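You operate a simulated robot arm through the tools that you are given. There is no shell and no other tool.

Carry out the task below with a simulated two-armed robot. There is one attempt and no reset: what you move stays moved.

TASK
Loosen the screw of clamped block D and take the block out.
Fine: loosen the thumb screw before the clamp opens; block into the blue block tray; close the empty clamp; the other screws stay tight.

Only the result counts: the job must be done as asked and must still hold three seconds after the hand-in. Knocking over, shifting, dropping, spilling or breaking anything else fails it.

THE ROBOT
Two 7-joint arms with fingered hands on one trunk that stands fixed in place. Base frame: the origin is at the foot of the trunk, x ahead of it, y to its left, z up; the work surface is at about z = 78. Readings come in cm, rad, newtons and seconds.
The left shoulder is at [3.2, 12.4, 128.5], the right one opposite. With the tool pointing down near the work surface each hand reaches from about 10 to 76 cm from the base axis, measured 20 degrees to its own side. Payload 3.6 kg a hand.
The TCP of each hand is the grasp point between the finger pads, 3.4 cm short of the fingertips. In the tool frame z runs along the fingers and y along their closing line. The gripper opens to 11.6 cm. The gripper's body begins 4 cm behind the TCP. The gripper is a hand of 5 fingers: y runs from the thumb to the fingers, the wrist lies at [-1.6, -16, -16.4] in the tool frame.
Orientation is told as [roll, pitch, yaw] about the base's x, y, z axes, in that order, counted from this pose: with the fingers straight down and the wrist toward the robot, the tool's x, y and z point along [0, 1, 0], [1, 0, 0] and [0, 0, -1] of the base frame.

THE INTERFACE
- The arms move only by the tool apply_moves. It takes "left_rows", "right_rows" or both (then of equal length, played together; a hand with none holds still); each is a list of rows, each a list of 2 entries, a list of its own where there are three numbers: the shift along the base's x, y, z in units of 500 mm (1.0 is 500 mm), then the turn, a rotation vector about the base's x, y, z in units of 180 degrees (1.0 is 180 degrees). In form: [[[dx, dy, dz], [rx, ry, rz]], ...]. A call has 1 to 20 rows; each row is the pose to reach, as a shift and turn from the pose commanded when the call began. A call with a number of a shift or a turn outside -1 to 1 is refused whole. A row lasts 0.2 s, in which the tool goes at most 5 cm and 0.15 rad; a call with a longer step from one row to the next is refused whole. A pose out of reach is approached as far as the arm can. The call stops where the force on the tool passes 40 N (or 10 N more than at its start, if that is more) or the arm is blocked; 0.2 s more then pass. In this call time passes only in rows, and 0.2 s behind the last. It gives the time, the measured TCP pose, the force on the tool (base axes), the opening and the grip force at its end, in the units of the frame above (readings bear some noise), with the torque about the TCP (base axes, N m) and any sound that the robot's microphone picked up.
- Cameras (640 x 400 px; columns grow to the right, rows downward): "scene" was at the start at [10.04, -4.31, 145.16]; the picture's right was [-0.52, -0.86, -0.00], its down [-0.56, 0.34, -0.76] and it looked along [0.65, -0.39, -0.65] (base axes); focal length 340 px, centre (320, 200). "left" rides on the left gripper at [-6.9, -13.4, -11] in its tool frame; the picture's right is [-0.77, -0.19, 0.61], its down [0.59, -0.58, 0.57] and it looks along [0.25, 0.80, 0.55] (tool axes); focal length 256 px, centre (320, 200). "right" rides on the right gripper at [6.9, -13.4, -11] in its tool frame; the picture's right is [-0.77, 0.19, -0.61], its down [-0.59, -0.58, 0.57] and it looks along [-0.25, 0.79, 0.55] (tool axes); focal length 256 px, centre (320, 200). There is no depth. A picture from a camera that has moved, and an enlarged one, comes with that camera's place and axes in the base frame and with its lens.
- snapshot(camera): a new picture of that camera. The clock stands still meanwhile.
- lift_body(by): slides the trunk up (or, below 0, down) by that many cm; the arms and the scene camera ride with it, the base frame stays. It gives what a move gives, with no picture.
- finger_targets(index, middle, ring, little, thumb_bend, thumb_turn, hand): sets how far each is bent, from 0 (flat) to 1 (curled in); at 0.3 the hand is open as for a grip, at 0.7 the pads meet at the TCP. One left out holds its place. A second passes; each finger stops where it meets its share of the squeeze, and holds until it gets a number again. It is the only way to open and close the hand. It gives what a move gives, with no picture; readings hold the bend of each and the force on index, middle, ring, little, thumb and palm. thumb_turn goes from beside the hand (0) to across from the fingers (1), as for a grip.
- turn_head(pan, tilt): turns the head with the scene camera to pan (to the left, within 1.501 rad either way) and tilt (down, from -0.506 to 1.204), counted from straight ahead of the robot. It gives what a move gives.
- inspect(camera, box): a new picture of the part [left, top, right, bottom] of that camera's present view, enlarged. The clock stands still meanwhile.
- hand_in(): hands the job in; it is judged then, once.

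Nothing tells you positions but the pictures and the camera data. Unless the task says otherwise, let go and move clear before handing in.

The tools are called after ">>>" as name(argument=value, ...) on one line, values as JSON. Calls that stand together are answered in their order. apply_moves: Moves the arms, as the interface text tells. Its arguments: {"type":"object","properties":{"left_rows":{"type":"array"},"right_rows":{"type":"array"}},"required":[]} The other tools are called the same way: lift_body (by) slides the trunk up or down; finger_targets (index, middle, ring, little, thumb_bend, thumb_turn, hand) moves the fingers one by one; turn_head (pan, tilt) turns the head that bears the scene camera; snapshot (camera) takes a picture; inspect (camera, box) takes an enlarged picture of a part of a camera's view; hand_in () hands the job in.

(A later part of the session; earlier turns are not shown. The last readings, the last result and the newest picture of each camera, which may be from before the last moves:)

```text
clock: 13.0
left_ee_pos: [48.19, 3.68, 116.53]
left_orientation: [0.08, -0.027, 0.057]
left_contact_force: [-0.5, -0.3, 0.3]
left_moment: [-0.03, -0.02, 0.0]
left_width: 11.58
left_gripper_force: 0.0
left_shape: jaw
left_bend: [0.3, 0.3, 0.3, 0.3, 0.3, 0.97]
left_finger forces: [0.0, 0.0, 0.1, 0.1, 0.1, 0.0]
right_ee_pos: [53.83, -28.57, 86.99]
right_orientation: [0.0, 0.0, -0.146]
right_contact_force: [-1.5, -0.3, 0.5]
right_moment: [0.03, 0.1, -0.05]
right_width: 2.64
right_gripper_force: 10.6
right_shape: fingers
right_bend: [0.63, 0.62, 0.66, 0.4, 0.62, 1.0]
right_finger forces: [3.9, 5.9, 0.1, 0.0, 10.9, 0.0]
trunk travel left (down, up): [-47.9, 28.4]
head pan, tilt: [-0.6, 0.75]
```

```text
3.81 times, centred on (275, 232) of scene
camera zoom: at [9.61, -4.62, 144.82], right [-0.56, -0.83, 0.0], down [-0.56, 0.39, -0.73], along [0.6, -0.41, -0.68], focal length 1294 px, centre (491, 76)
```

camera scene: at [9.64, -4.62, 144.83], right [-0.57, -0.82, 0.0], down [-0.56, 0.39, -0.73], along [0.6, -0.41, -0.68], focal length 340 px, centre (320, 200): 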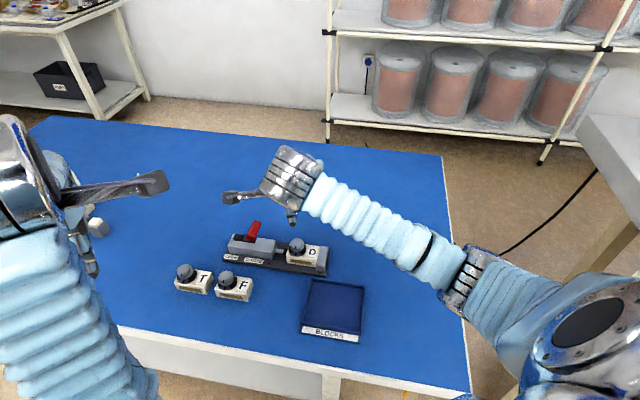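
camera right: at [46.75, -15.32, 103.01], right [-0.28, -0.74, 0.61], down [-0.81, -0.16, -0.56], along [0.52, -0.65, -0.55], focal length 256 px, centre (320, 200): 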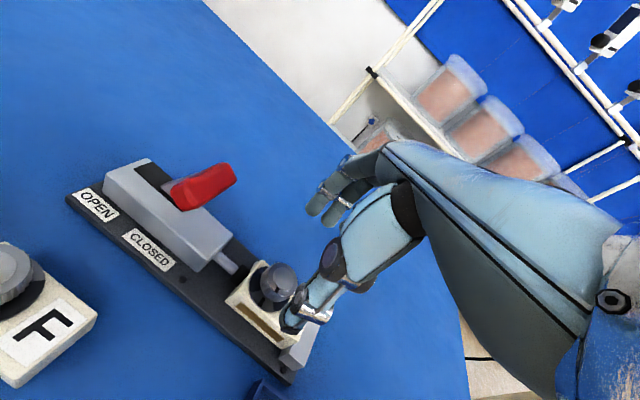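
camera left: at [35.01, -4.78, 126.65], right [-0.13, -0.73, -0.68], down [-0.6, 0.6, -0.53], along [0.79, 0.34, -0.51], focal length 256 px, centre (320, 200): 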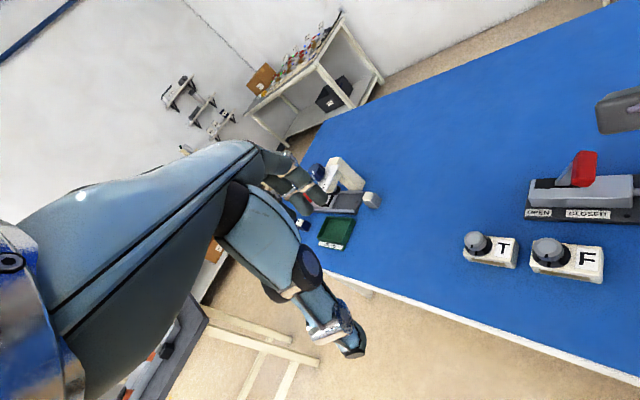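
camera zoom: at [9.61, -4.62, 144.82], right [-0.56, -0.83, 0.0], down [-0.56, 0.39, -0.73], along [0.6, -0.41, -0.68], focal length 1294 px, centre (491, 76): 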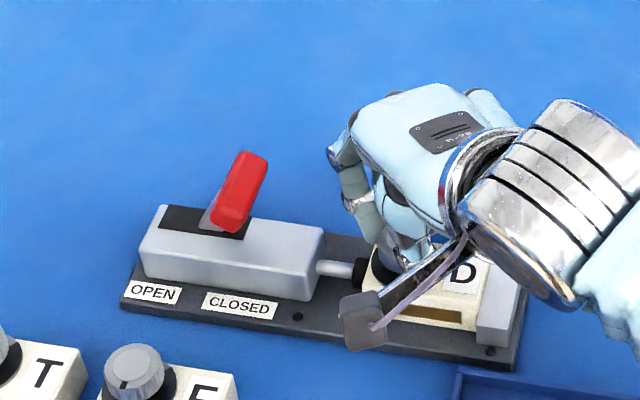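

>>> inspect(camera="right", box=[280, 230, 340, 290])

>>> inspect(camera="scene", box=[270, 230, 320, 270])

>>> apply_moves(right_rows=[[[0, 0, 0], [0, 0, 0.036]], [[0, 0, 0], [0, 0, 0.072]], [[0, 0, 0], [0, 0, 0.108]], [[0, 0, 0], [0, 0, 0.144]], [[0, 0, 0], [0, 0, 0.18]]])

>>> inspect(camera="right", box=[230, 180, 410, 330])

>>> inspect(camera="scene", box=[215, 180, 335, 285])

```text
6.67 times, centred on (310, 260) of right
camera zoom: at [41.47, -19.8, 97.96], right [0.07, -0.79, 0.61], down [-0.66, -0.5, -0.57], along [0.75, -0.36, -0.55], focal length 1707 px, centre (387, -200)
```

zoom: 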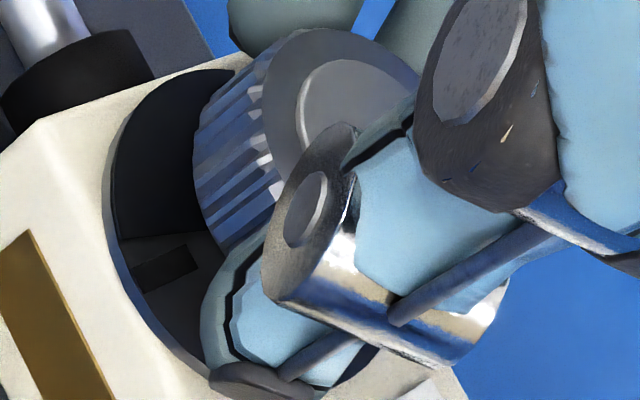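

```text
10.00 times, centred on (295, 250) of scene
camera zoom: at [9.61, -4.62, 144.82], right [-0.56, -0.83, 0.0], down [-0.56, 0.39, -0.73], along [0.6, -0.41, -0.68], focal length 3398 px, centre (570, -300)
```

zoom: 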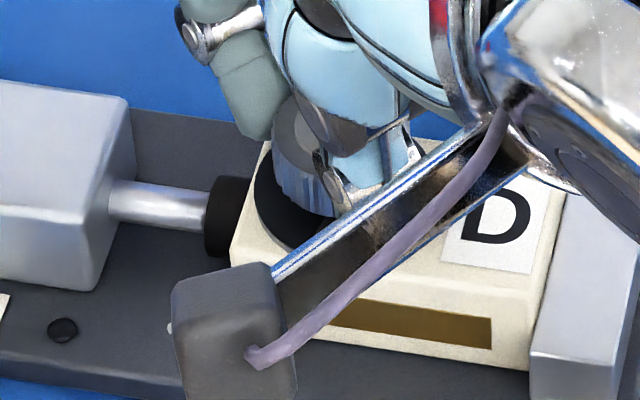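

```text
clock: 14.2
left_ee_pos: [48.24, 3.8, 116.7]
left_orientation: [0.08, -0.03, 0.056]
left_contact_force: [-0.3, -0.7, 0.0]
left_moment: [-0.04, -0.02, -0.01]
left_width: 11.6
left_gripper_force: 0.1
left_shape: jaw
left_bend: [0.3, 0.3, 0.3, 0.3, 0.3, 0.97]
left_finger forces: [0.0, 0.0, 0.1, 0.0, 0.0, 0.0]
right_ee_pos: [53.8, -28.58, 86.9]
right_orientation: [-0.001, 0.0, 0.421]
right_contact_force: [-3.9, 1.8, -0.6]
right_moment: [0.02, 0.19, -0.03]
right_width: 2.64
right_gripper_force: 10.8
right_shape: fingers
right_bend: [0.63, 0.62, 0.66, 0.4, 0.62, 1.0]
right_finger forces: [4.2, 5.2, 0.0, 0.0, 11.8, 0.0]
trunk travel left (down, up): [-47.9, 28.4]
head pan, tilt: [-0.6, 0.75]
```

```text
2.67 times, centred on (320, 255) of right
camera zoom: at [38.66, -27.73, 97.98], right [0.48, -0.63, 0.61], down [-0.29, -0.77, -0.56], along [0.83, 0.1, -0.55], focal length 683 px, centre (320, 53)
```

zoom: 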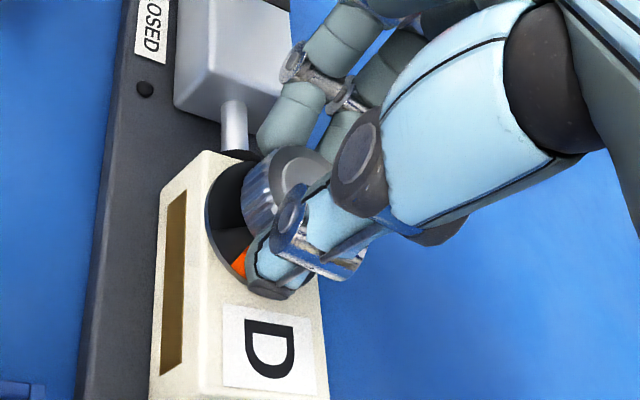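

```text
3.81 times, centred on (275, 232) of scene
camera zoom: at [9.58, -4.59, 144.82], right [-0.56, -0.83, 0.0], down [-0.56, 0.39, -0.73], along [0.6, -0.41, -0.68], focal length 1294 px, centre (491, 76)
```

zoom: 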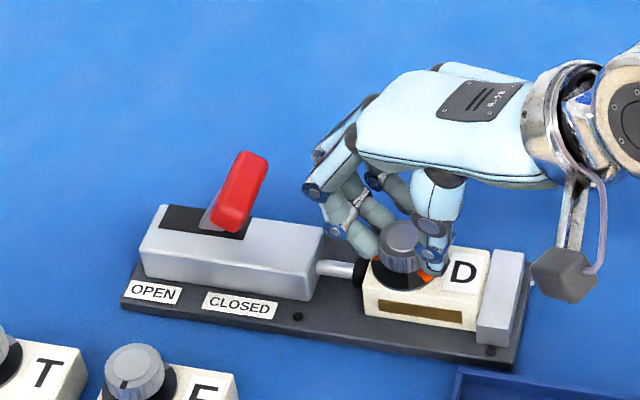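

Something orange has appeared on the disc, so I'll look closer.

>>> inspect(camera="scene", box=[300, 232, 348, 268])

>>> inspect(camera="right", box=[280, 220, 350, 300])

```text
11.11 times, centred on (324, 250) of scene
camera zoom: at [9.58, -4.59, 144.82], right [-0.56, -0.83, 0.0], down [-0.56, 0.39, -0.73], along [0.6, -0.41, -0.68], focal length 3775 px, centre (276, -356)
```

zoom: 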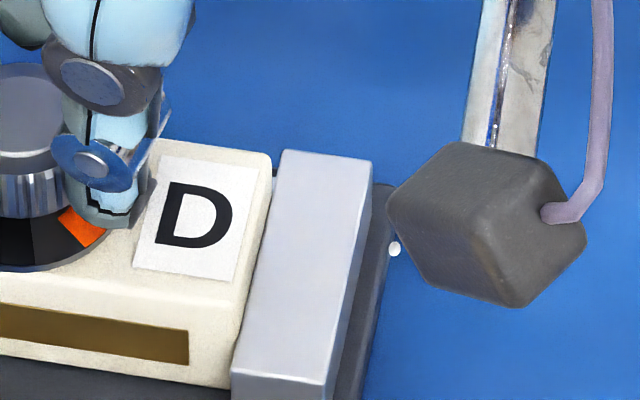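

```text
5.00 times, centred on (315, 260) of right
camera zoom: at [38.66, -27.73, 97.98], right [0.48, -0.63, 0.61], down [-0.29, -0.77, -0.56], along [0.83, 0.1, -0.55], focal length 1280 px, centre (345, -100)
```

zoom: 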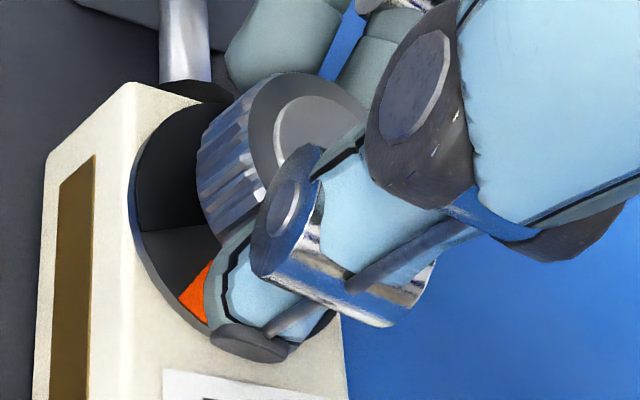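

The skirt mark under the knob turned orange after about 58° of turn, which looks like the "loosened" indication. I'll keep turning to be well past any threshold, watching the torque.

>>> apply_moves(right_rows=[[[0, 0, 0], [0, 0, 0.036]], [[0, 0, 0], [0, 0, 0.072]], [[0, 0, 0], [0, 0, 0.108]], [[0, 0, 0], [0, 0, 0.144]], [[0, 0, 0], [0, 0, 0.18]]])

>>> inspect(camera="right", box=[230, 180, 410, 330])

>>> inspect(camera="scene", box=[280, 220, 348, 270])

```text
clock: 15.4
left_ee_pos: [48.1, 3.76, 116.61]
left_orientation: [0.08, -0.031, 0.055]
left_contact_force: [-0.6, -0.3, 0.3]
left_moment: [0.0, 0.01, 0.01]
left_width: 11.55
left_gripper_force: 0.1
left_shape: jaw
left_bend: [0.3, 0.3, 0.3, 0.3, 0.3, 0.97]
left_finger forces: [0.0, 0.1, 0.1, 0.0, 0.0, 0.0]
right_ee_pos: [53.77, -28.46, 86.96]
right_orientation: [-0.001, -0.001, 0.983]
right_contact_force: [-5.3, 0.7, 0.0]
right_moment: [-0.01, 0.19, -0.03]
right_width: 2.65
right_gripper_force: 10.2
right_shape: fingers
right_bend: [0.63, 0.62, 0.66, 0.4, 0.62, 1.0]
right_finger forces: [4.9, 4.9, 0.1, 0.1, 11.5, 0.1]
trunk travel left (down, up): [-47.9, 28.4]
head pan, tilt: [-0.6, 0.75]
```

```text
2.67 times, centred on (320, 255) of right
camera zoom: at [40.51, -35.95, 97.97], right [0.74, -0.27, 0.61], down [0.17, -0.81, -0.57], along [0.65, 0.52, -0.55], focal length 683 px, centre (320, 53)
```

zoom: 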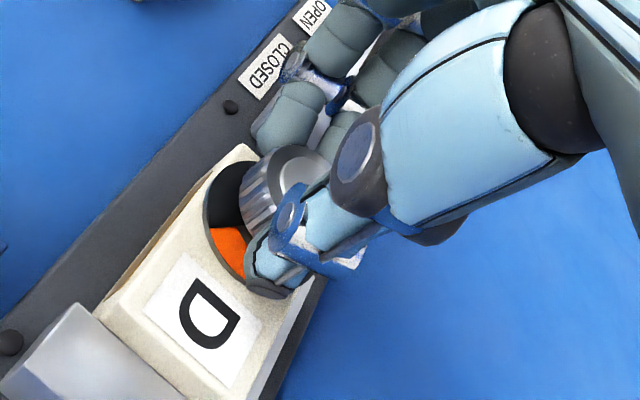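

```text
8.00 times, centred on (314, 245) of scene
camera zoom: at [9.57, -4.6, 144.82], right [-0.57, -0.82, 0.0], down [-0.56, 0.39, -0.73], along [0.6, -0.41, -0.68], focal length 2718 px, centre (368, -160)
```

zoom: 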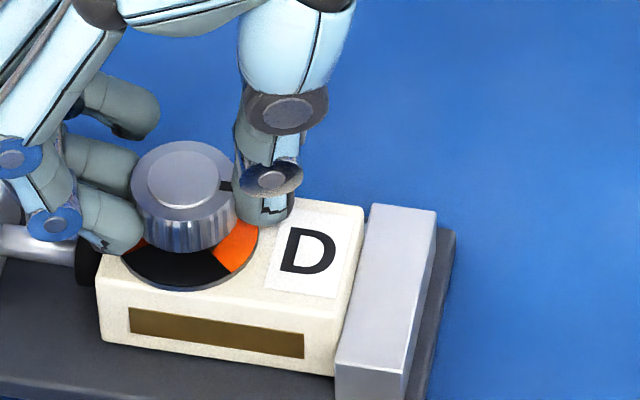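

The mark is now a quarter turn from its tight position and the skirt sectors show orange. I'll add about 0.5 rad more for margin.

>>> apply_moves(right_rows=[[[0, 0, 0], [0, 0, 0.036]], [[0, 0, 0], [0, 0, 0.072]], [[0, 0, 0], [0, 0, 0.108]], [[0, 0, 0], [0, 0, 0.144]], [[0, 0, 0], [0, 0, 0.16]]])

>>> inspect(camera="scene", box=[280, 220, 348, 270])

>>> snapshot(camera="scene")

```text
clock: 16.6
left_ee_pos: [48.5, 3.45, 116.58]
left_orientation: [0.084, -0.027, 0.055]
left_contact_force: [-0.2, 0.5, -0.5]
left_moment: [-0.02, -0.03, 0.01]
left_width: 11.59
left_gripper_force: 0.0
left_shape: jaw
left_bend: [0.3, 0.3, 0.3, 0.3, 0.3, 0.97]
left_finger forces: [0.1, 0.0, 0.1, 0.0, 0.0, 0.0]
right_ee_pos: [52.79, -28.19, 87.16]
right_orientation: [-0.001, 0.0, 1.485]
right_contact_force: [4.3, -7.6, -8.0]
right_moment: [-0.11, -0.11, -0.04]
right_width: 2.45
right_gripper_force: 8.0
right_shape: fingers
right_bend: [0.66, 0.63, 0.66, 0.4, 0.61, 1.0]
right_finger forces: [0.0, 5.1, 0.1, 0.1, 11.7, 0.0]
right hand out of reach, approached as far as the arm can: row 4, 5
trunk travel left (down, up): [-47.9, 28.4]
head pan, tilt: [-0.6, 0.75]
```

```text
8.00 times, centred on (314, 245) of scene
camera zoom: at [9.85, -4.86, 144.79], right [-0.57, -0.82, 0.0], down [-0.56, 0.39, -0.73], along [0.6, -0.41, -0.68], focal length 2718 px, centre (368, -160)
```

zoom: 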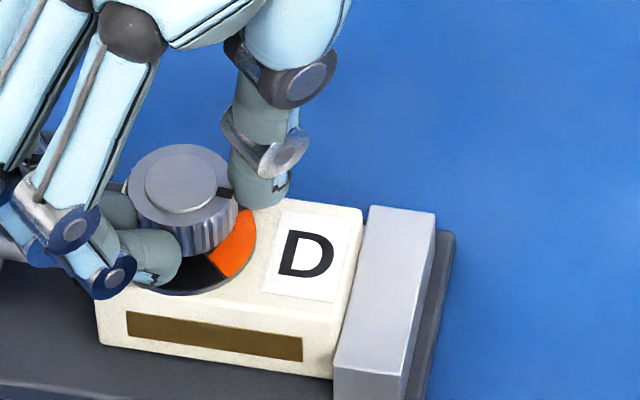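

```text
taken
camera scene: at [9.85, -4.86, 144.79], right [-0.57, -0.82, 0.0], down [-0.56, 0.39, -0.73], along [0.6, -0.41, -0.68], focal length 340 px, centre (320, 200)
```

scene: 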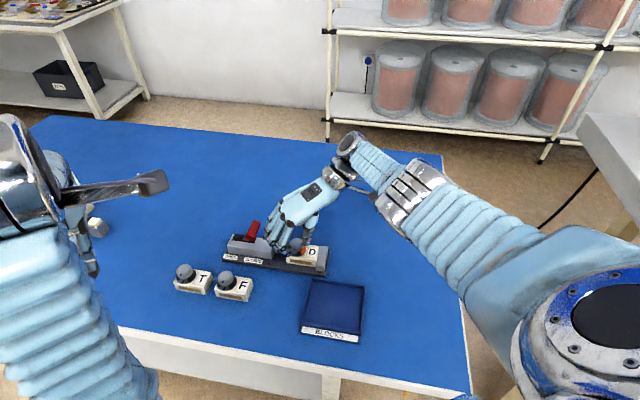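

The knob's mark stayed at about 90° while the fingers slipped and the arm reached its limit, so the screw seems to be at its loose end. I'll release gently and lift off.

>>> finger_targets(hand="right", index=0.5, middle=0.5, ring=0.5, thumb_bend=0.5)

>>> apply_moves(right_rows=[[[0, 0, 0.03], [0, 0, -0.03]], [[0, 0, 0.08], [0, 0, -0.06]], [[0, 0, 0.16], [0, 0, -0.1]], [[0, 0, 0.24], [0, 0, -0.14]], [[0, 0, 0.3], [0, 0, -0.18]], [[0, 0, 0.3], [0, 0, -0.2]]])

>>> inspect(camera="scene", box=[215, 210, 335, 285])

>>> snapshot(camera="right")

```text
clock: 17.6
left_ee_pos: [48.23, 3.69, 116.71]
left_orientation: [0.083, -0.028, 0.057]
left_contact_force: [0.7, -0.2, -0.9]
left_moment: [0.0, 0.01, 0.01]
left_width: 11.57
left_gripper_force: 0.1
left_shape: jaw
left_bend: [0.3, 0.3, 0.3, 0.3, 0.3, 0.97]
left_finger forces: [0.0, 0.0, 0.0, 0.1, 0.0, 0.0]
right_ee_pos: [52.91, -28.05, 87.35]
right_orientation: [0.0, 0.0, 1.485]
right_contact_force: [-0.3, -0.4, 0.4]
right_moment: [-0.01, -0.01, -0.03]
right_width: 5.89
right_gripper_force: 0.1
right_shape: fingers
right_bend: [0.5, 0.5, 0.5, 0.4, 0.5, 1.0]
right_finger forces: [0.0, 0.1, 0.0, 0.1, 0.0, 0.1]
trunk travel left (down, up): [-47.9, 28.4]
head pan, tilt: [-0.6, 0.75]
```

```text
clock: 19.0
left_ee_pos: [48.18, 3.67, 116.56]
left_orientation: [0.082, -0.028, 0.055]
left_contact_force: [-0.2, -0.3, -0.5]
left_moment: [0.02, 0.02, 0.0]
left_width: 11.58
left_gripper_force: 0.1
left_shape: jaw
left_bend: [0.3, 0.3, 0.3, 0.3, 0.3, 0.97]
left_finger forces: [0.0, 0.0, 0.0, 0.1, 0.1, 0.1]
right_ee_pos: [52.9, -28.12, 102.39]
right_orientation: [0.0, -0.002, 0.854]
right_contact_force: [-0.6, -1.0, -0.4]
right_moment: [-0.01, -0.02, -0.01]
right_width: 5.88
right_gripper_force: 0.1
right_shape: fingers
right_bend: [0.5, 0.5, 0.5, 0.4, 0.5, 1.0]
right_finger forces: [0.0, 0.0, 0.0, 0.1, 0.0, 0.0]
trunk travel left (down, up): [-47.9, 28.4]
head pan, tilt: [-0.6, 0.75]
```

```text
5.33 times, centred on (275, 248) of scene
camera zoom: at [9.65, -4.63, 144.82], right [-0.56, -0.83, 0.0], down [-0.56, 0.39, -0.73], along [0.6, -0.41, -0.68], focal length 1812 px, centre (560, -53)
```

zoom: 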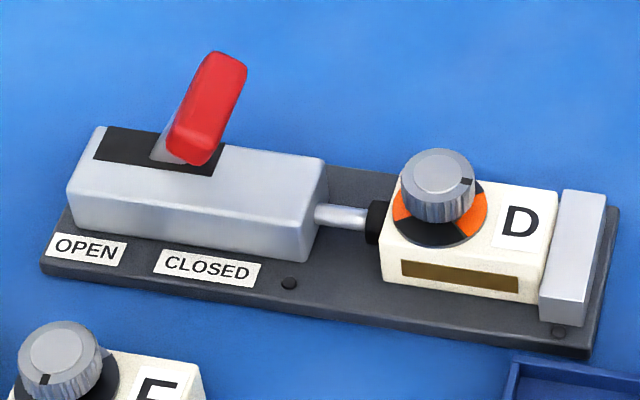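

```text
taken
camera right: at [38.78, -33.65, 113.47], right [0.7, -0.36, 0.61], down [0.07, -0.82, -0.56], along [0.71, 0.44, -0.55], focal length 256 px, centre (320, 200)
```

right: 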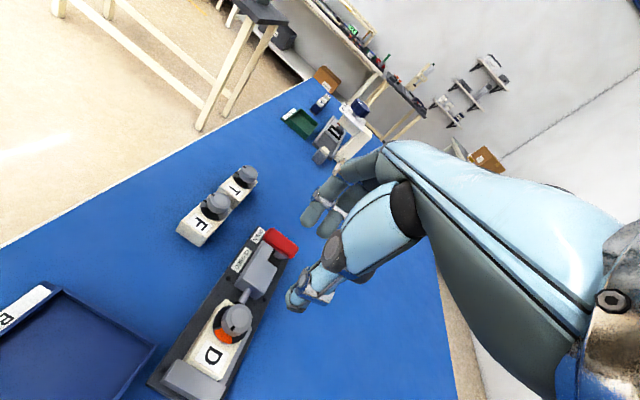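

>>> inspect(camera="scene", box=[282, 230, 322, 260])

>>> inspect(camera="right", box=[180, 280, 270, 390])

>>> inspect(camera="right", box=[220, 210, 330, 310])

```text
13.33 times, centred on (302, 245) of scene
camera zoom: at [9.65, -4.63, 144.82], right [-0.56, -0.83, 0.0], down [-0.56, 0.39, -0.73], along [0.6, -0.41, -0.68], focal length 4530 px, centre (560, -400)
```

zoom: 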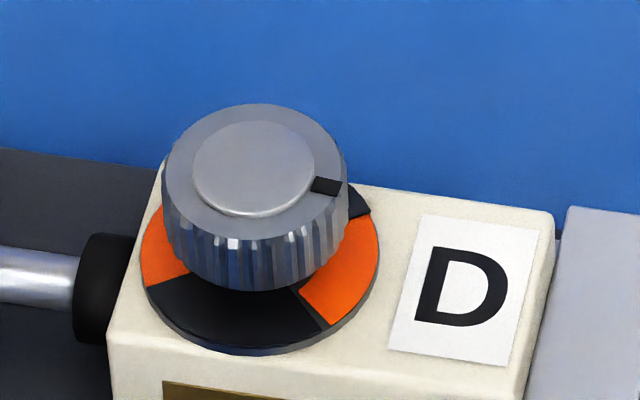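

```text
3.64 times, centred on (225, 335) of right
camera zoom: at [38.78, -33.65, 113.47], right [0.7, -0.36, 0.61], down [0.07, -0.82, -0.56], along [0.71, 0.44, -0.55], focal length 931 px, centre (666, -291)
```

zoom: 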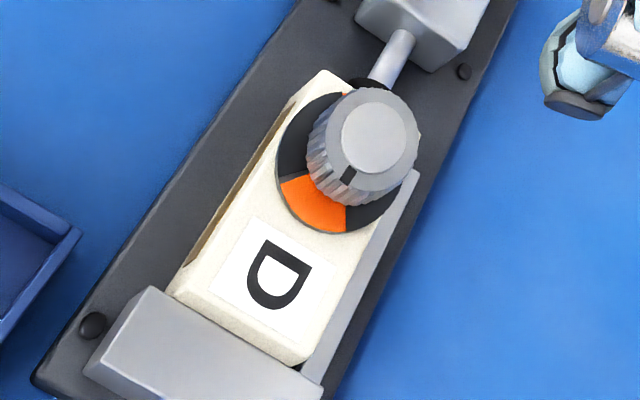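

```text
4.00 times, centred on (275, 260) of right
camera zoom: at [38.78, -33.65, 113.47], right [0.7, -0.36, 0.61], down [0.07, -0.82, -0.56], along [0.71, 0.44, -0.55], focal length 1024 px, centre (500, -40)
```

zoom: 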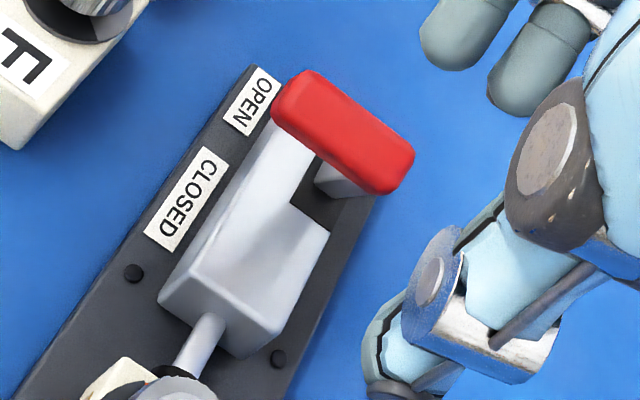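

The screw is loose: the mark has swung about 100° and the orange sectors show. Next I'll open the clamp. The hand goes over the red bar (about (60.0, −21.4, 88)) with its closing line along the clamp axis, so the thumb can push the lever toward OPEN.

>>> apply_moves(right_rows=[[[0.05, 0.046, 0], [0, 0, -0.011]], [[0.1, 0.092, 0], [0, 0, -0.022]], [[0.142, 0.134, 0], [0, 0, -0.022]], [[0.142, 0.134, 0], [0, 0, -0.022]]])

>>> snapshot(camera="right")

>>> snapshot(camera="scene")

>>> inspect(camera="left", box=[500, 60, 640, 240])

```text
clock: 20.0
left_ee_pos: [48.18, 3.7, 116.67]
left_orientation: [0.082, -0.03, 0.056]
left_contact_force: [0.0, -0.3, -0.6]
left_moment: [0.0, 0.0, 0.02]
left_width: 11.62
left_gripper_force: 0.1
left_shape: jaw
left_bend: [0.3, 0.3, 0.3, 0.3, 0.3, 0.97]
left_finger forces: [0.0, 0.0, 0.0, 0.0, 0.0, 0.0]
right_ee_pos: [59.96, -21.31, 102.37]
right_orientation: [-0.001, -0.002, 0.789]
right_contact_force: [-0.4, 0.0, 1.5]
right_moment: [-0.02, 0.0, 0.0]
right_width: 5.91
right_gripper_force: 0.1
right_shape: fingers
right_bend: [0.5, 0.5, 0.5, 0.4, 0.5, 1.0]
right_finger forces: [0.1, 0.0, 0.0, 0.0, 0.0, 0.0]
trunk travel left (down, up): [-47.9, 28.4]
head pan, tilt: [-0.6, 0.75]
```

```text
taken
camera right: at [45.49, -26.05, 113.39], right [0.68, -0.41, 0.61], down [0.01, -0.82, -0.57], along [0.74, 0.39, -0.55], focal length 256 px, centre (320, 200)
```

right: 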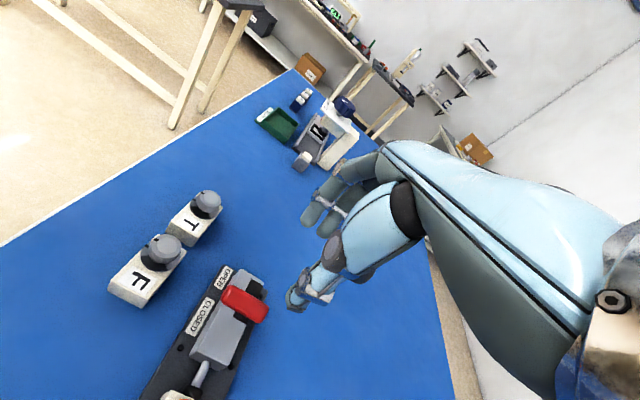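

```text
taken
camera scene: at [9.6, -4.67, 144.82], right [-0.57, -0.82, 0.0], down [-0.56, 0.39, -0.73], along [0.6, -0.41, -0.68], focal length 340 px, centre (320, 200)
```

scene: 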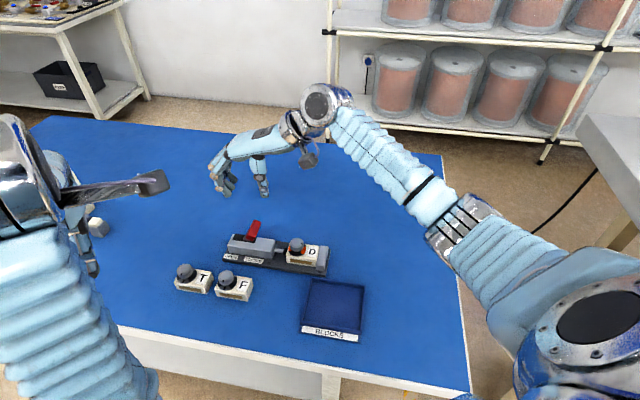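

```text
2.22 times, centred on (570, 150) of left
camera zoom: at [34.98, -4.83, 126.66], right [-0.13, -0.73, -0.68], down [-0.6, 0.6, -0.53], along [0.79, 0.34, -0.51], focal length 569 px, centre (-236, 311)
```

zoom: 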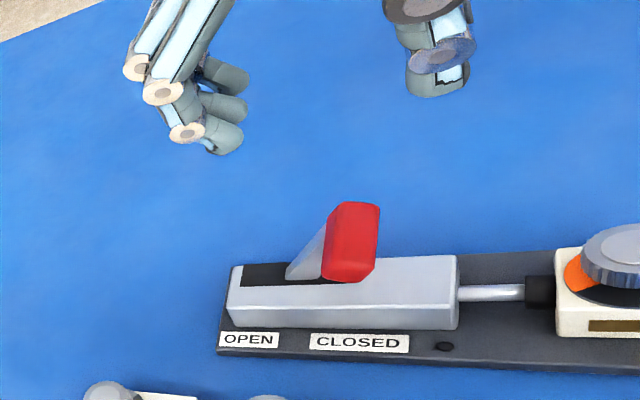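

>>> apply_moves(right_rows=[[[0, 0, -0.08], [0, 0, 0]], [[0, 0, -0.16], [0, 0, 0]], [[0, 0, -0.22], [0, 0, 0]], [[0, 0, -0.22], [0, 0, 0]]])

>>> inspect(camera="left", box=[500, 60, 640, 240])

>>> inspect(camera="right", box=[200, 160, 400, 360])

>>> inspect(camera="scene", box=[200, 170, 330, 280])

```text
clock: 21.0
left_ee_pos: [48.24, 3.7, 116.68]
left_orientation: [0.079, -0.028, 0.057]
left_contact_force: [0.7, -0.2, -0.3]
left_moment: [-0.01, -0.02, -0.04]
left_width: 11.6
left_gripper_force: 0.0
left_shape: jaw
left_bend: [0.3, 0.3, 0.3, 0.3, 0.3, 0.97]
left_finger forces: [0.1, 0.0, 0.0, 0.1, 0.0, 0.0]
right_ee_pos: [60.0, -21.41, 91.24]
right_orientation: [-0.001, 0.0, 0.787]
right_contact_force: [-0.8, -0.8, 0.1]
right_moment: [-0.02, -0.03, -0.03]
right_width: 5.91
right_gripper_force: 0.1
right_shape: fingers
right_bend: [0.5, 0.5, 0.5, 0.4, 0.5, 1.0]
right_finger forces: [0.0, 0.1, 0.0, 0.0, 0.1, 0.1]
trunk travel left (down, up): [-47.9, 28.4]
head pan, tilt: [-0.6, 0.75]
```

```text
2.22 times, centred on (570, 150) of left
camera zoom: at [35.02, -4.77, 126.66], right [-0.13, -0.73, -0.68], down [-0.6, 0.6, -0.53], along [0.79, 0.34, -0.51], focal length 569 px, centre (-236, 311)
```

zoom: 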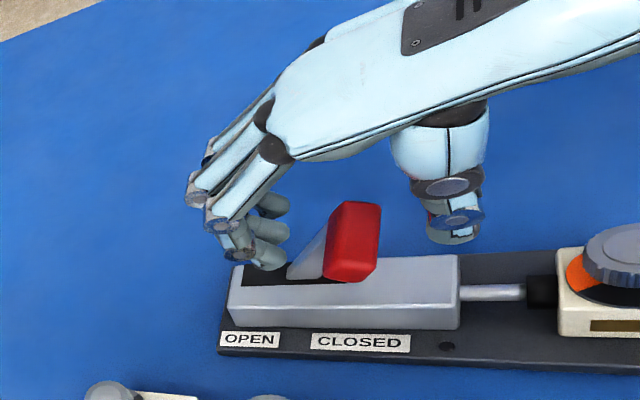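

```text
2.00 times, centred on (300, 260) of right
camera zoom: at [45.5, -25.97, 102.36], right [0.68, -0.41, 0.61], down [0.01, -0.82, -0.57], along [0.74, 0.39, -0.55], focal length 512 px, centre (360, 80)
```

zoom: 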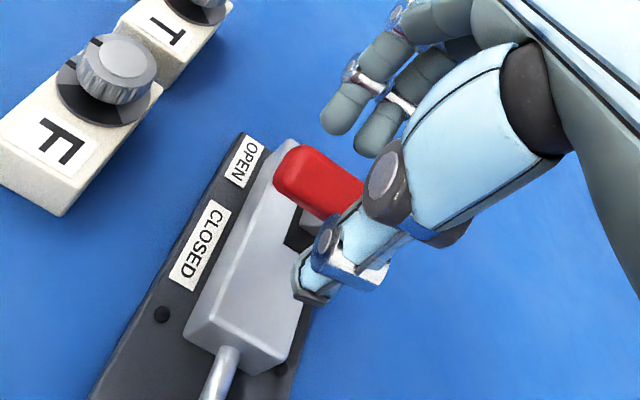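

```text
3.64 times, centred on (265, 225) of scene
camera zoom: at [9.64, -4.61, 144.82], right [-0.56, -0.83, 0.0], down [-0.56, 0.39, -0.73], along [0.6, -0.41, -0.68], focal length 1236 px, centre (520, 109)
```

zoom: 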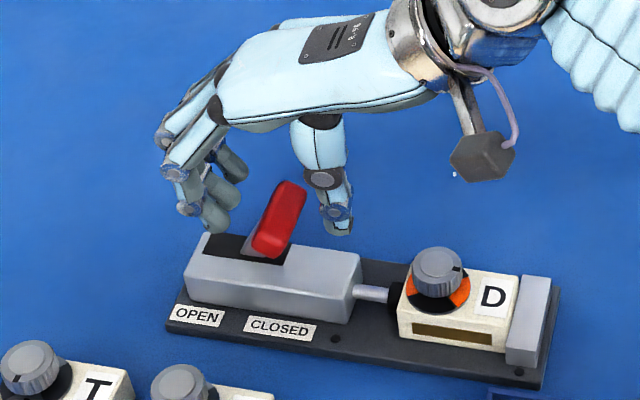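

The bar sits between the thumb and fingers. I'll descend 3 cm more and start pushing along the clamp axis toward OPEN.

>>> apply_moves(right_rows=[[[0, 0, -0.03], [0, 0, 0]], [[0, 0, -0.06], [0, 0, 0]], [[0, 0, -0.06], [0, 0, 0]]])

>>> apply_moves(right_rows=[[[0.0113, 0.0113, 0], [0, 0, 0]], [[0.0226, 0.0226, 0], [0, 0, 0]], [[0.0339, 0.0339, 0], [0, 0, 0]], [[0.0452, 0.0452, 0.002], [0, 0, 0]]])

>>> inspect(camera="left", box=[500, 60, 640, 240])

>>> inspect(camera="scene", box=[200, 170, 330, 280])

```text
clock: 21.8
left_ee_pos: [48.4, 3.75, 116.77]
left_orientation: [0.08, -0.027, 0.055]
left_contact_force: [0.4, 0.6, -0.3]
left_moment: [0.04, 0.0, 0.01]
left_width: 11.59
left_gripper_force: 0.0
left_shape: jaw
left_bend: [0.3, 0.3, 0.3, 0.3, 0.3, 0.97]
left_finger forces: [0.0, 0.0, 0.1, 0.0, 0.0, 0.1]
right_ee_pos: [59.98, -21.3, 88.32]
right_orientation: [0.001, 0.0, 0.786]
right_contact_force: [-0.5, 0.4, 0.1]
right_moment: [0.0, 0.0, -0.01]
right_width: 5.91
right_gripper_force: 0.1
right_shape: fingers
right_bend: [0.5, 0.5, 0.5, 0.4, 0.5, 1.0]
right_finger forces: [0.0, 0.1, 0.0, 0.0, 0.0, 0.1]
trunk travel left (down, up): [-47.9, 28.4]
head pan, tilt: [-0.6, 0.75]
```

```text
clock: 22.8
left_ee_pos: [48.39, 4.0, 116.58]
left_orientation: [0.08, -0.027, 0.058]
left_contact_force: [0.3, 1.0, 0.4]
left_moment: [-0.01, -0.01, -0.03]
left_width: 11.58
left_gripper_force: 0.0
left_shape: jaw
left_bend: [0.3, 0.3, 0.3, 0.3, 0.3, 0.97]
left_finger forces: [0.0, 0.0, 0.1, 0.0, 0.0, 0.1]
right_ee_pos: [62.45, -18.71, 88.35]
right_orientation: [0.001, -0.001, 0.79]
right_contact_force: [-1.0, -0.2, -0.5]
right_moment: [0.01, 0.02, 0.05]
right_width: 5.97
right_gripper_force: 0.5
right_shape: fingers
right_bend: [0.5, 0.5, 0.5, 0.4, 0.5, 1.0]
right_finger forces: [0.0, 0.0, 0.0, 0.0, 0.9, 0.0]
trunk travel left (down, up): [-47.9, 28.4]
head pan, tilt: [-0.6, 0.75]
```

```text
2.22 times, centred on (570, 150) of left
camera zoom: at [35.14, -4.65, 126.62], right [-0.13, -0.73, -0.68], down [-0.6, 0.6, -0.53], along [0.79, 0.34, -0.51], focal length 569 px, centre (-236, 311)
```

zoom: 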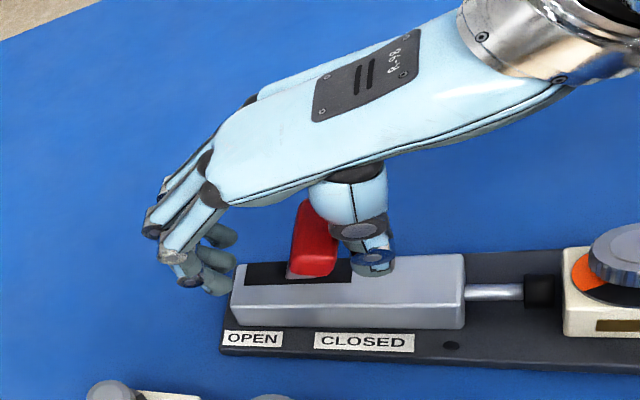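

```text
3.64 times, centred on (265, 225) of scene
camera zoom: at [9.77, -4.54, 144.81], right [-0.56, -0.83, 0.0], down [-0.56, 0.38, -0.73], along [0.6, -0.41, -0.68], focal length 1236 px, centre (520, 109)
```

zoom: 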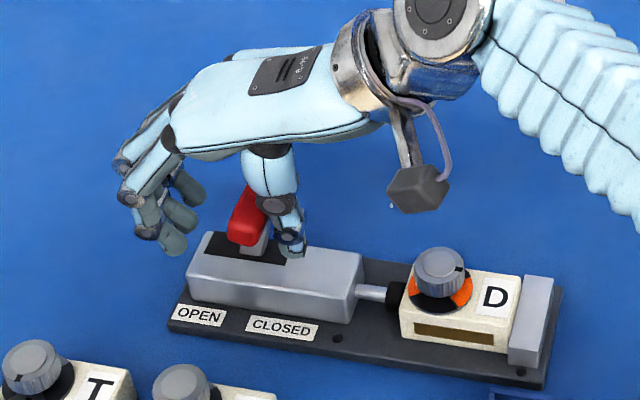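

The lever moves easily. I'll keep pushing toward OPEN.

>>> apply_moves(right_rows=[[[0.0113, 0.0113, 0], [0, 0, 0]], [[0.0226, 0.0226, 0], [0, 0, 0]], [[0.0339, 0.0339, 0], [0, 0, 0]], [[0.0452, 0.0452, 0], [0, 0, 0]]])

>>> inspect(camera="left", box=[500, 60, 640, 240])

>>> inspect(camera="scene", box=[200, 170, 330, 280])

```text
clock: 23.8
left_ee_pos: [48.19, 3.82, 116.57]
left_orientation: [0.082, -0.029, 0.056]
left_contact_force: [-0.2, -0.2, 0.4]
left_moment: [0.01, -0.01, -0.03]
left_width: 11.58
left_gripper_force: 0.0
left_shape: jaw
left_bend: [0.3, 0.3, 0.3, 0.3, 0.3, 0.97]
left_finger forces: [0.0, 0.0, 0.0, 0.0, 0.1, 0.0]
right_ee_pos: [64.49, -16.8, 88.48]
right_orientation: [0.0, 0.002, 0.786]
right_contact_force: [-0.5, -1.0, -0.2]
right_moment: [0.01, -0.01, 0.0]
right_width: 5.96
right_gripper_force: 0.2
right_shape: fingers
right_bend: [0.5, 0.5, 0.5, 0.4, 0.5, 1.0]
right_finger forces: [0.1, 0.1, 0.1, 0.1, 0.2, 0.0]
trunk travel left (down, up): [-47.9, 28.4]
head pan, tilt: [-0.6, 0.75]
```

```text
2.22 times, centred on (570, 150) of left
camera zoom: at [35.04, -4.75, 126.65], right [-0.13, -0.73, -0.68], down [-0.6, 0.6, -0.53], along [0.79, 0.34, -0.51], focal length 569 px, centre (-236, 311)
```

zoom: 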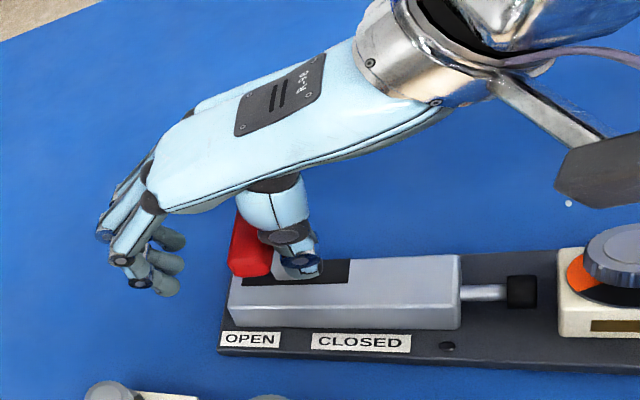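

```text
3.64 times, centred on (265, 225) of scene
camera zoom: at [9.67, -4.58, 144.82], right [-0.56, -0.83, 0.0], down [-0.56, 0.39, -0.73], along [0.6, -0.41, -0.68], focal length 1236 px, centre (520, 109)
```

zoom: 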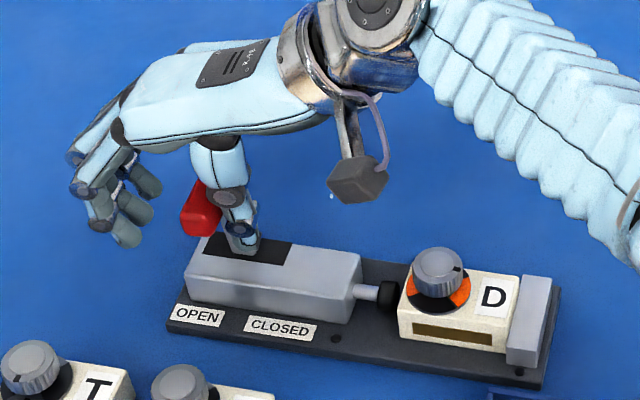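

>>> apply_moves(right_rows=[[[0.0085, 0.0085, 0], [0, 0, 0]], [[0.017, 0.017, 0], [0, 0, 0]], [[0.0255, 0.0255, 0], [0, 0, 0]], [[0.034, 0.034, 0], [0, 0, 0]]])

>>> inspect(camera="left", box=[500, 60, 640, 240])

>>> inspect(camera="scene", box=[200, 170, 330, 280])

```text
clock: 24.8
left_ee_pos: [48.21, 3.79, 116.61]
left_orientation: [0.079, -0.029, 0.056]
left_contact_force: [0.0, -0.1, 0.0]
left_moment: [-0.04, 0.0, -0.03]
left_width: 11.58
left_gripper_force: 0.0
left_shape: jaw
left_bend: [0.3, 0.3, 0.3, 0.3, 0.3, 0.97]
left_finger forces: [0.0, 0.0, 0.0, 0.0, 0.1, 0.0]
right_ee_pos: [66.17, -14.95, 88.5]
right_orientation: [-0.002, 0.0, 0.786]
right_contact_force: [-0.3, 0.5, -0.2]
right_moment: [0.0, -0.01, 0.01]
right_width: 5.93
right_gripper_force: 0.0
right_shape: fingers
right_bend: [0.5, 0.5, 0.5, 0.4, 0.5, 1.0]
right_finger forces: [0.0, 0.1, 0.0, 0.1, 0.1, 0.0]
trunk travel left (down, up): [-47.9, 28.4]
head pan, tilt: [-0.6, 0.75]
```

```text
2.22 times, centred on (570, 150) of left
camera zoom: at [35.03, -4.74, 126.65], right [-0.13, -0.73, -0.68], down [-0.6, 0.6, -0.53], along [0.79, 0.34, -0.51], focal length 569 px, centre (-236, 311)
```

zoom: 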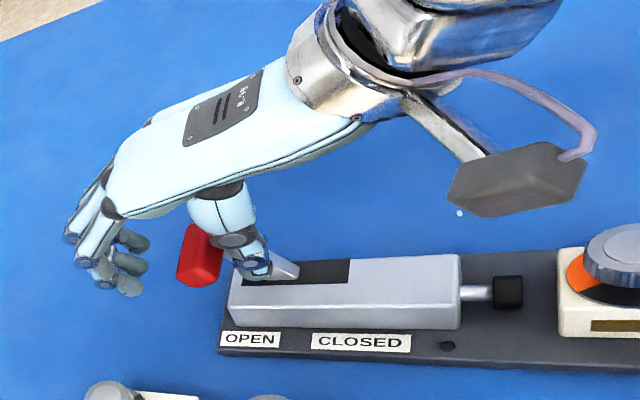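

```text
3.64 times, centred on (265, 225) of scene
camera zoom: at [9.66, -4.58, 144.82], right [-0.56, -0.83, 0.0], down [-0.56, 0.39, -0.73], along [0.6, -0.41, -0.68], focal length 1236 px, centre (520, 109)
```

zoom: 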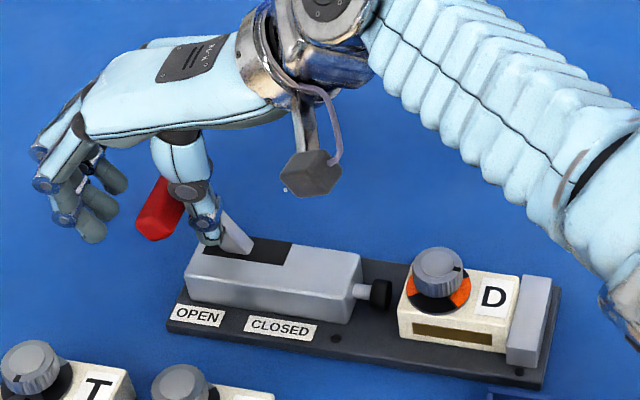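

>>> apply_moves(right_rows=[[[0.0085, 0.0085, 0], [0, 0, 0]], [[0.017, 0.017, -0.004], [0, 0, 0]], [[0.0255, 0.0255, -0.006], [0, 0, 0]]])

>>> inspect(camera="left", box=[500, 60, 640, 240])

>>> inspect(camera="scene", box=[200, 170, 330, 280])

```text
clock: 25.6
left_ee_pos: [47.98, 3.57, 116.73]
left_orientation: [0.083, -0.031, 0.054]
left_contact_force: [-0.3, 0.5, -0.2]
left_moment: [0.01, -0.01, 0.01]
left_width: 11.61
left_gripper_force: 0.1
left_shape: jaw
left_bend: [0.3, 0.3, 0.3, 0.3, 0.3, 0.97]
left_finger forces: [0.0, 0.1, 0.1, 0.1, 0.0, 0.0]
right_ee_pos: [67.12, -14.11, 88.26]
right_orientation: [-0.001, -0.001, 0.785]
right_contact_force: [-16.0, -13.0, 9.9]
right_moment: [-0.39, 0.48, -0.07]
right_width: 6.92
right_gripper_force: 11.3
right_shape: fingers
right_bend: [0.5, 0.5, 0.5, 0.4, 0.45, 0.99]
right_finger forces: [0.0, 0.0, 0.0, 0.0, 22.6, 0.0]
trunk travel left (down, up): [-47.9, 28.4]
head pan, tilt: [-0.6, 0.75]
```

```text
2.22 times, centred on (570, 150) of left
camera zoom: at [34.69, -4.94, 126.73], right [-0.13, -0.72, -0.68], down [-0.59, 0.6, -0.53], along [0.79, 0.34, -0.51], focal length 569 px, centre (-236, 311)
```

zoom: 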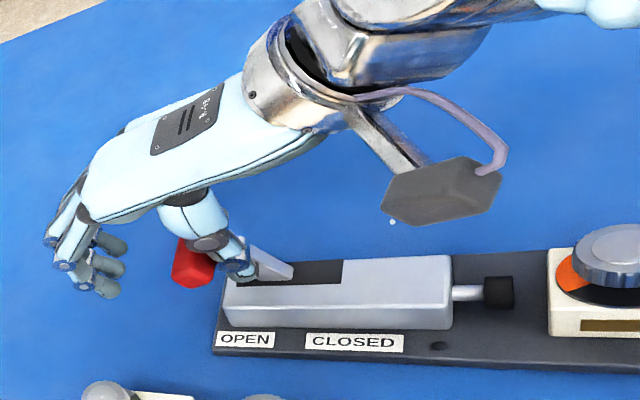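

```text
3.64 times, centred on (265, 225) of scene
camera zoom: at [9.22, -4.8, 144.85], right [-0.57, -0.82, 0.0], down [-0.56, 0.39, -0.73], along [0.6, -0.42, -0.68], focal length 1236 px, centre (520, 109)
```

zoom: 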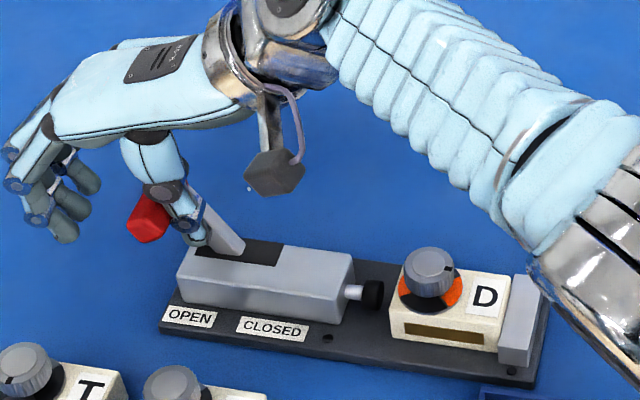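

The lever hit its open stop (force rose to about 23 N) and the plunger has retracted from block D. I'll back off a little and lift clear.

>>> apply_moves(right_rows=[[[-0.015, -0.015, 0.004], [0, 0, 0]], [[-0.03, -0.03, 0.006], [0, 0, 0]], [[-0.03, -0.03, 0.08], [0, 0, 0]], [[-0.03, -0.03, 0.17], [0, 0, 0]], [[-0.03, -0.03, 0.26], [0, 0, 0]], [[-0.03, -0.03, 0.3], [0, 0, 0]]])

>>> inspect(camera="scene", box=[215, 190, 345, 290])

>>> inspect(camera="left", box=[500, 60, 640, 240])

>>> snapshot(camera="right")

```text
clock: 27.0
left_ee_pos: [48.27, 3.82, 116.57]
left_orientation: [0.08, -0.028, 0.056]
left_contact_force: [0.2, -1.0, -0.7]
left_moment: [-0.02, 0.04, 0.0]
left_width: 11.57
left_gripper_force: 0.1
left_shape: jaw
left_bend: [0.3, 0.3, 0.3, 0.3, 0.3, 0.97]
left_finger forces: [0.0, 0.1, 0.0, 0.0, 0.1, 0.0]
right_ee_pos: [65.94, -15.32, 103.19]
right_orientation: [0.0, 0.0, 0.788]
right_contact_force: [0.0, 0.0, 0.5]
right_moment: [-0.02, 0.01, 0.0]
right_width: 5.92
right_gripper_force: 0.0
right_shape: fingers
right_bend: [0.5, 0.5, 0.5, 0.4, 0.5, 1.0]
right_finger forces: [0.0, 0.0, 0.0, 0.0, 0.0, 0.1]
trunk travel left (down, up): [-47.9, 28.4]
head pan, tilt: [-0.6, 0.75]
```

```text
4.00 times, centred on (280, 240) of scene
camera zoom: at [9.65, -4.61, 144.82], right [-0.56, -0.83, 0.0], down [-0.56, 0.39, -0.73], along [0.6, -0.41, -0.68], focal length 1359 px, centre (480, 40)
```

zoom: 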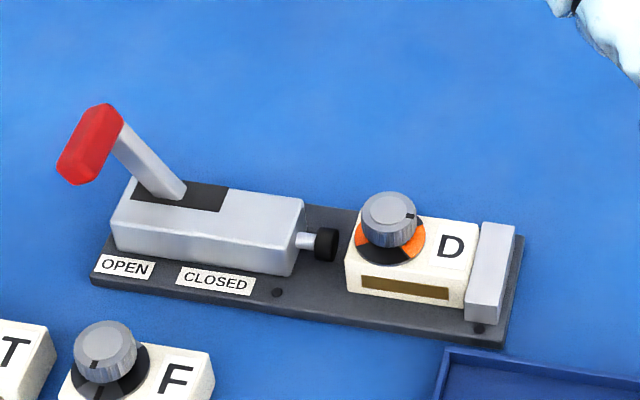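

```text
2.22 times, centred on (570, 150) of left
camera zoom: at [35.02, -4.77, 126.64], right [-0.13, -0.73, -0.68], down [-0.6, 0.6, -0.53], along [0.79, 0.34, -0.51], focal length 569 px, centre (-236, 311)
```

zoom: 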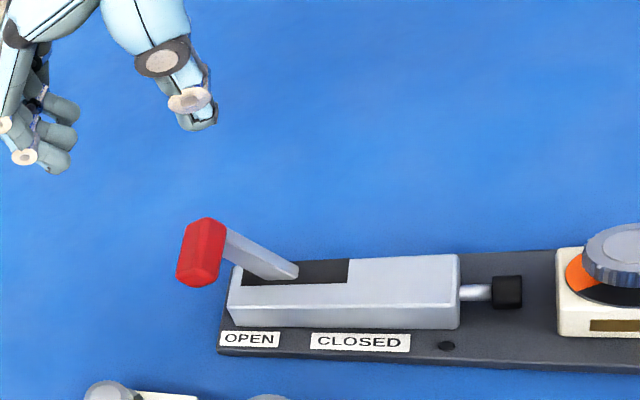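

```text
taken
camera right: at [51.53, -19.94, 114.32], right [0.68, -0.41, 0.61], down [0.01, -0.82, -0.57], along [0.74, 0.39, -0.55], focal length 256 px, centre (320, 200)
```

right: 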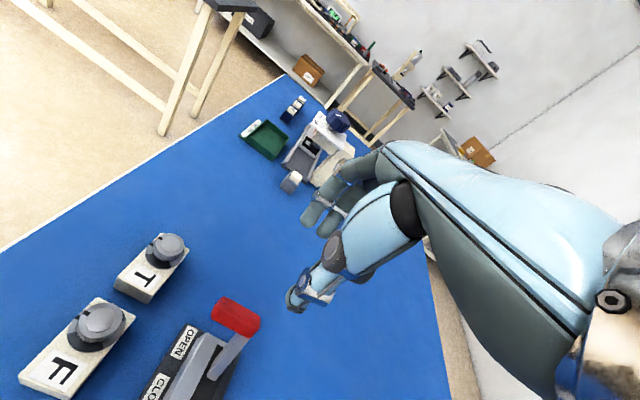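

The clamp is open and block D is free. Before grasping it I want to know how high the guide fence on its far side is, so I'll use the right camera from that side.

>>> apply_moves(right_rows=[[[-0.008, -0.075, 0], [0, 0, 0.033]], [[-0.016, -0.15, 0], [0, 0, 0.066]], [[-0.024, -0.225, -0.02], [0, 0, 0.099]], [[-0.032, -0.3, -0.04], [0, 0, 0.132]], [[-0.038, -0.374, -0.06], [0, 0, 0.163]]])

>>> snapshot(camera="right")

>>> snapshot(camera="scene")

```text
clock: 28.2
left_ee_pos: [48.18, 3.55, 116.67]
left_orientation: [0.084, -0.03, 0.055]
left_contact_force: [-1.0, 1.1, 0.2]
left_moment: [0.06, -0.02, 0.03]
left_width: 11.6
left_gripper_force: 0.1
left_shape: jaw
left_bend: [0.3, 0.3, 0.3, 0.3, 0.3, 0.97]
left_finger forces: [0.0, 0.0, 0.0, 0.0, 0.1, 0.0]
right_ee_pos: [57.79, -32.28, 100.26]
right_orientation: [-0.003, -0.005, 1.278]
right_contact_force: [0.3, -1.4, 0.1]
right_moment: [0.04, -0.02, 0.0]
right_width: 5.93
right_gripper_force: 0.0
right_shape: fingers
right_bend: [0.5, 0.5, 0.5, 0.4, 0.5, 1.0]
right_finger forces: [0.0, 0.0, 0.0, 0.0, 0.0, 0.1]
right hand out of reach, approached as far as the arm can: row 4, 5
trunk travel left (down, up): [-47.9, 28.4]
head pan, tilt: [-0.6, 0.75]
```

```text
taken
camera right: at [47.21, -43.27, 111.3], right [0.79, -0.04, 0.61], down [0.4, -0.72, -0.57], along [0.47, 0.69, -0.55], focal length 256 px, centre (320, 200)
```

right: 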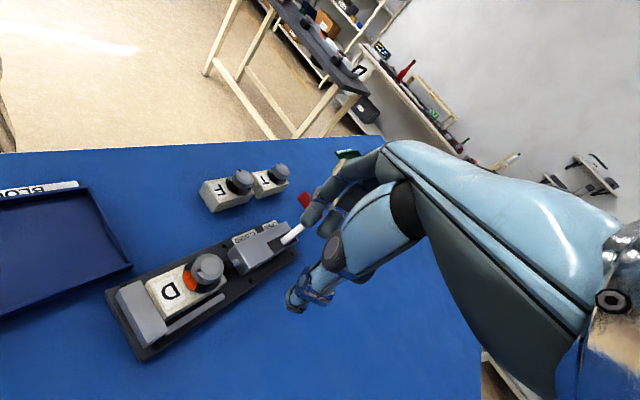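

```text
taken
camera scene: at [9.53, -4.91, 144.82], right [-0.57, -0.82, 0.0], down [-0.56, 0.39, -0.73], along [0.6, -0.41, -0.68], focal length 340 px, centre (320, 200)
```

scene: 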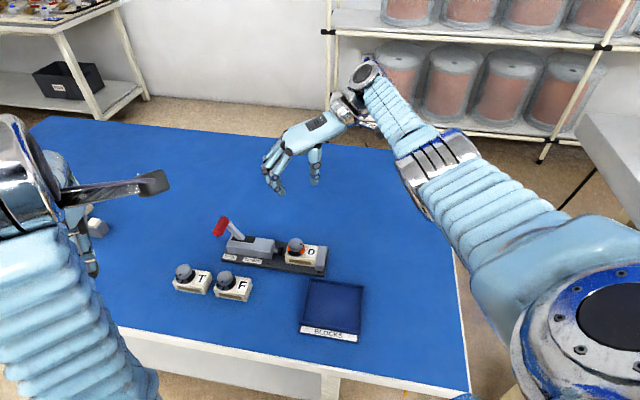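

>>> inspect(camera="right", box=[95, 220, 305, 365])

>>> inspect(camera="right", box=[130, 240, 240, 340])

```text
2.76 times, centred on (200, 292) of right
camera zoom: at [47.21, -43.27, 111.3], right [0.79, -0.04, 0.61], down [0.4, -0.72, -0.57], along [0.47, 0.69, -0.55], focal length 706 px, centre (651, -55)
```

zoom: 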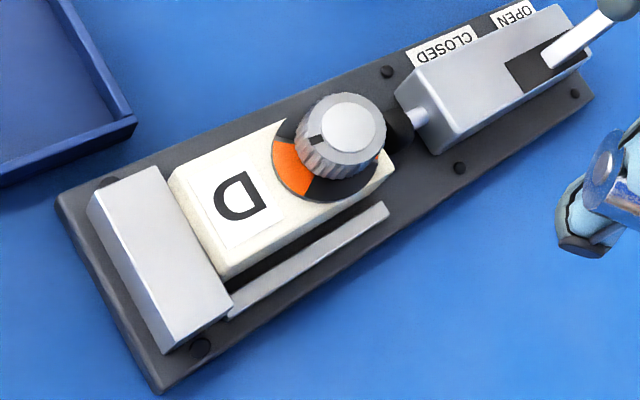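

```text
4.00 times, centred on (185, 290) of right
camera zoom: at [47.21, -43.27, 111.3], right [0.79, -0.04, 0.61], down [0.4, -0.72, -0.57], along [0.47, 0.69, -0.55], focal length 1024 px, centre (860, -160)
```

zoom: 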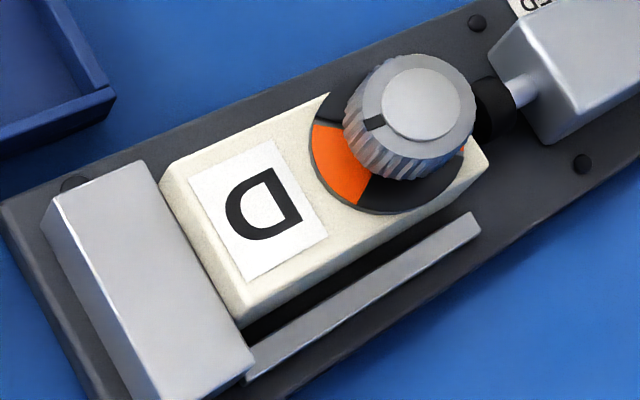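

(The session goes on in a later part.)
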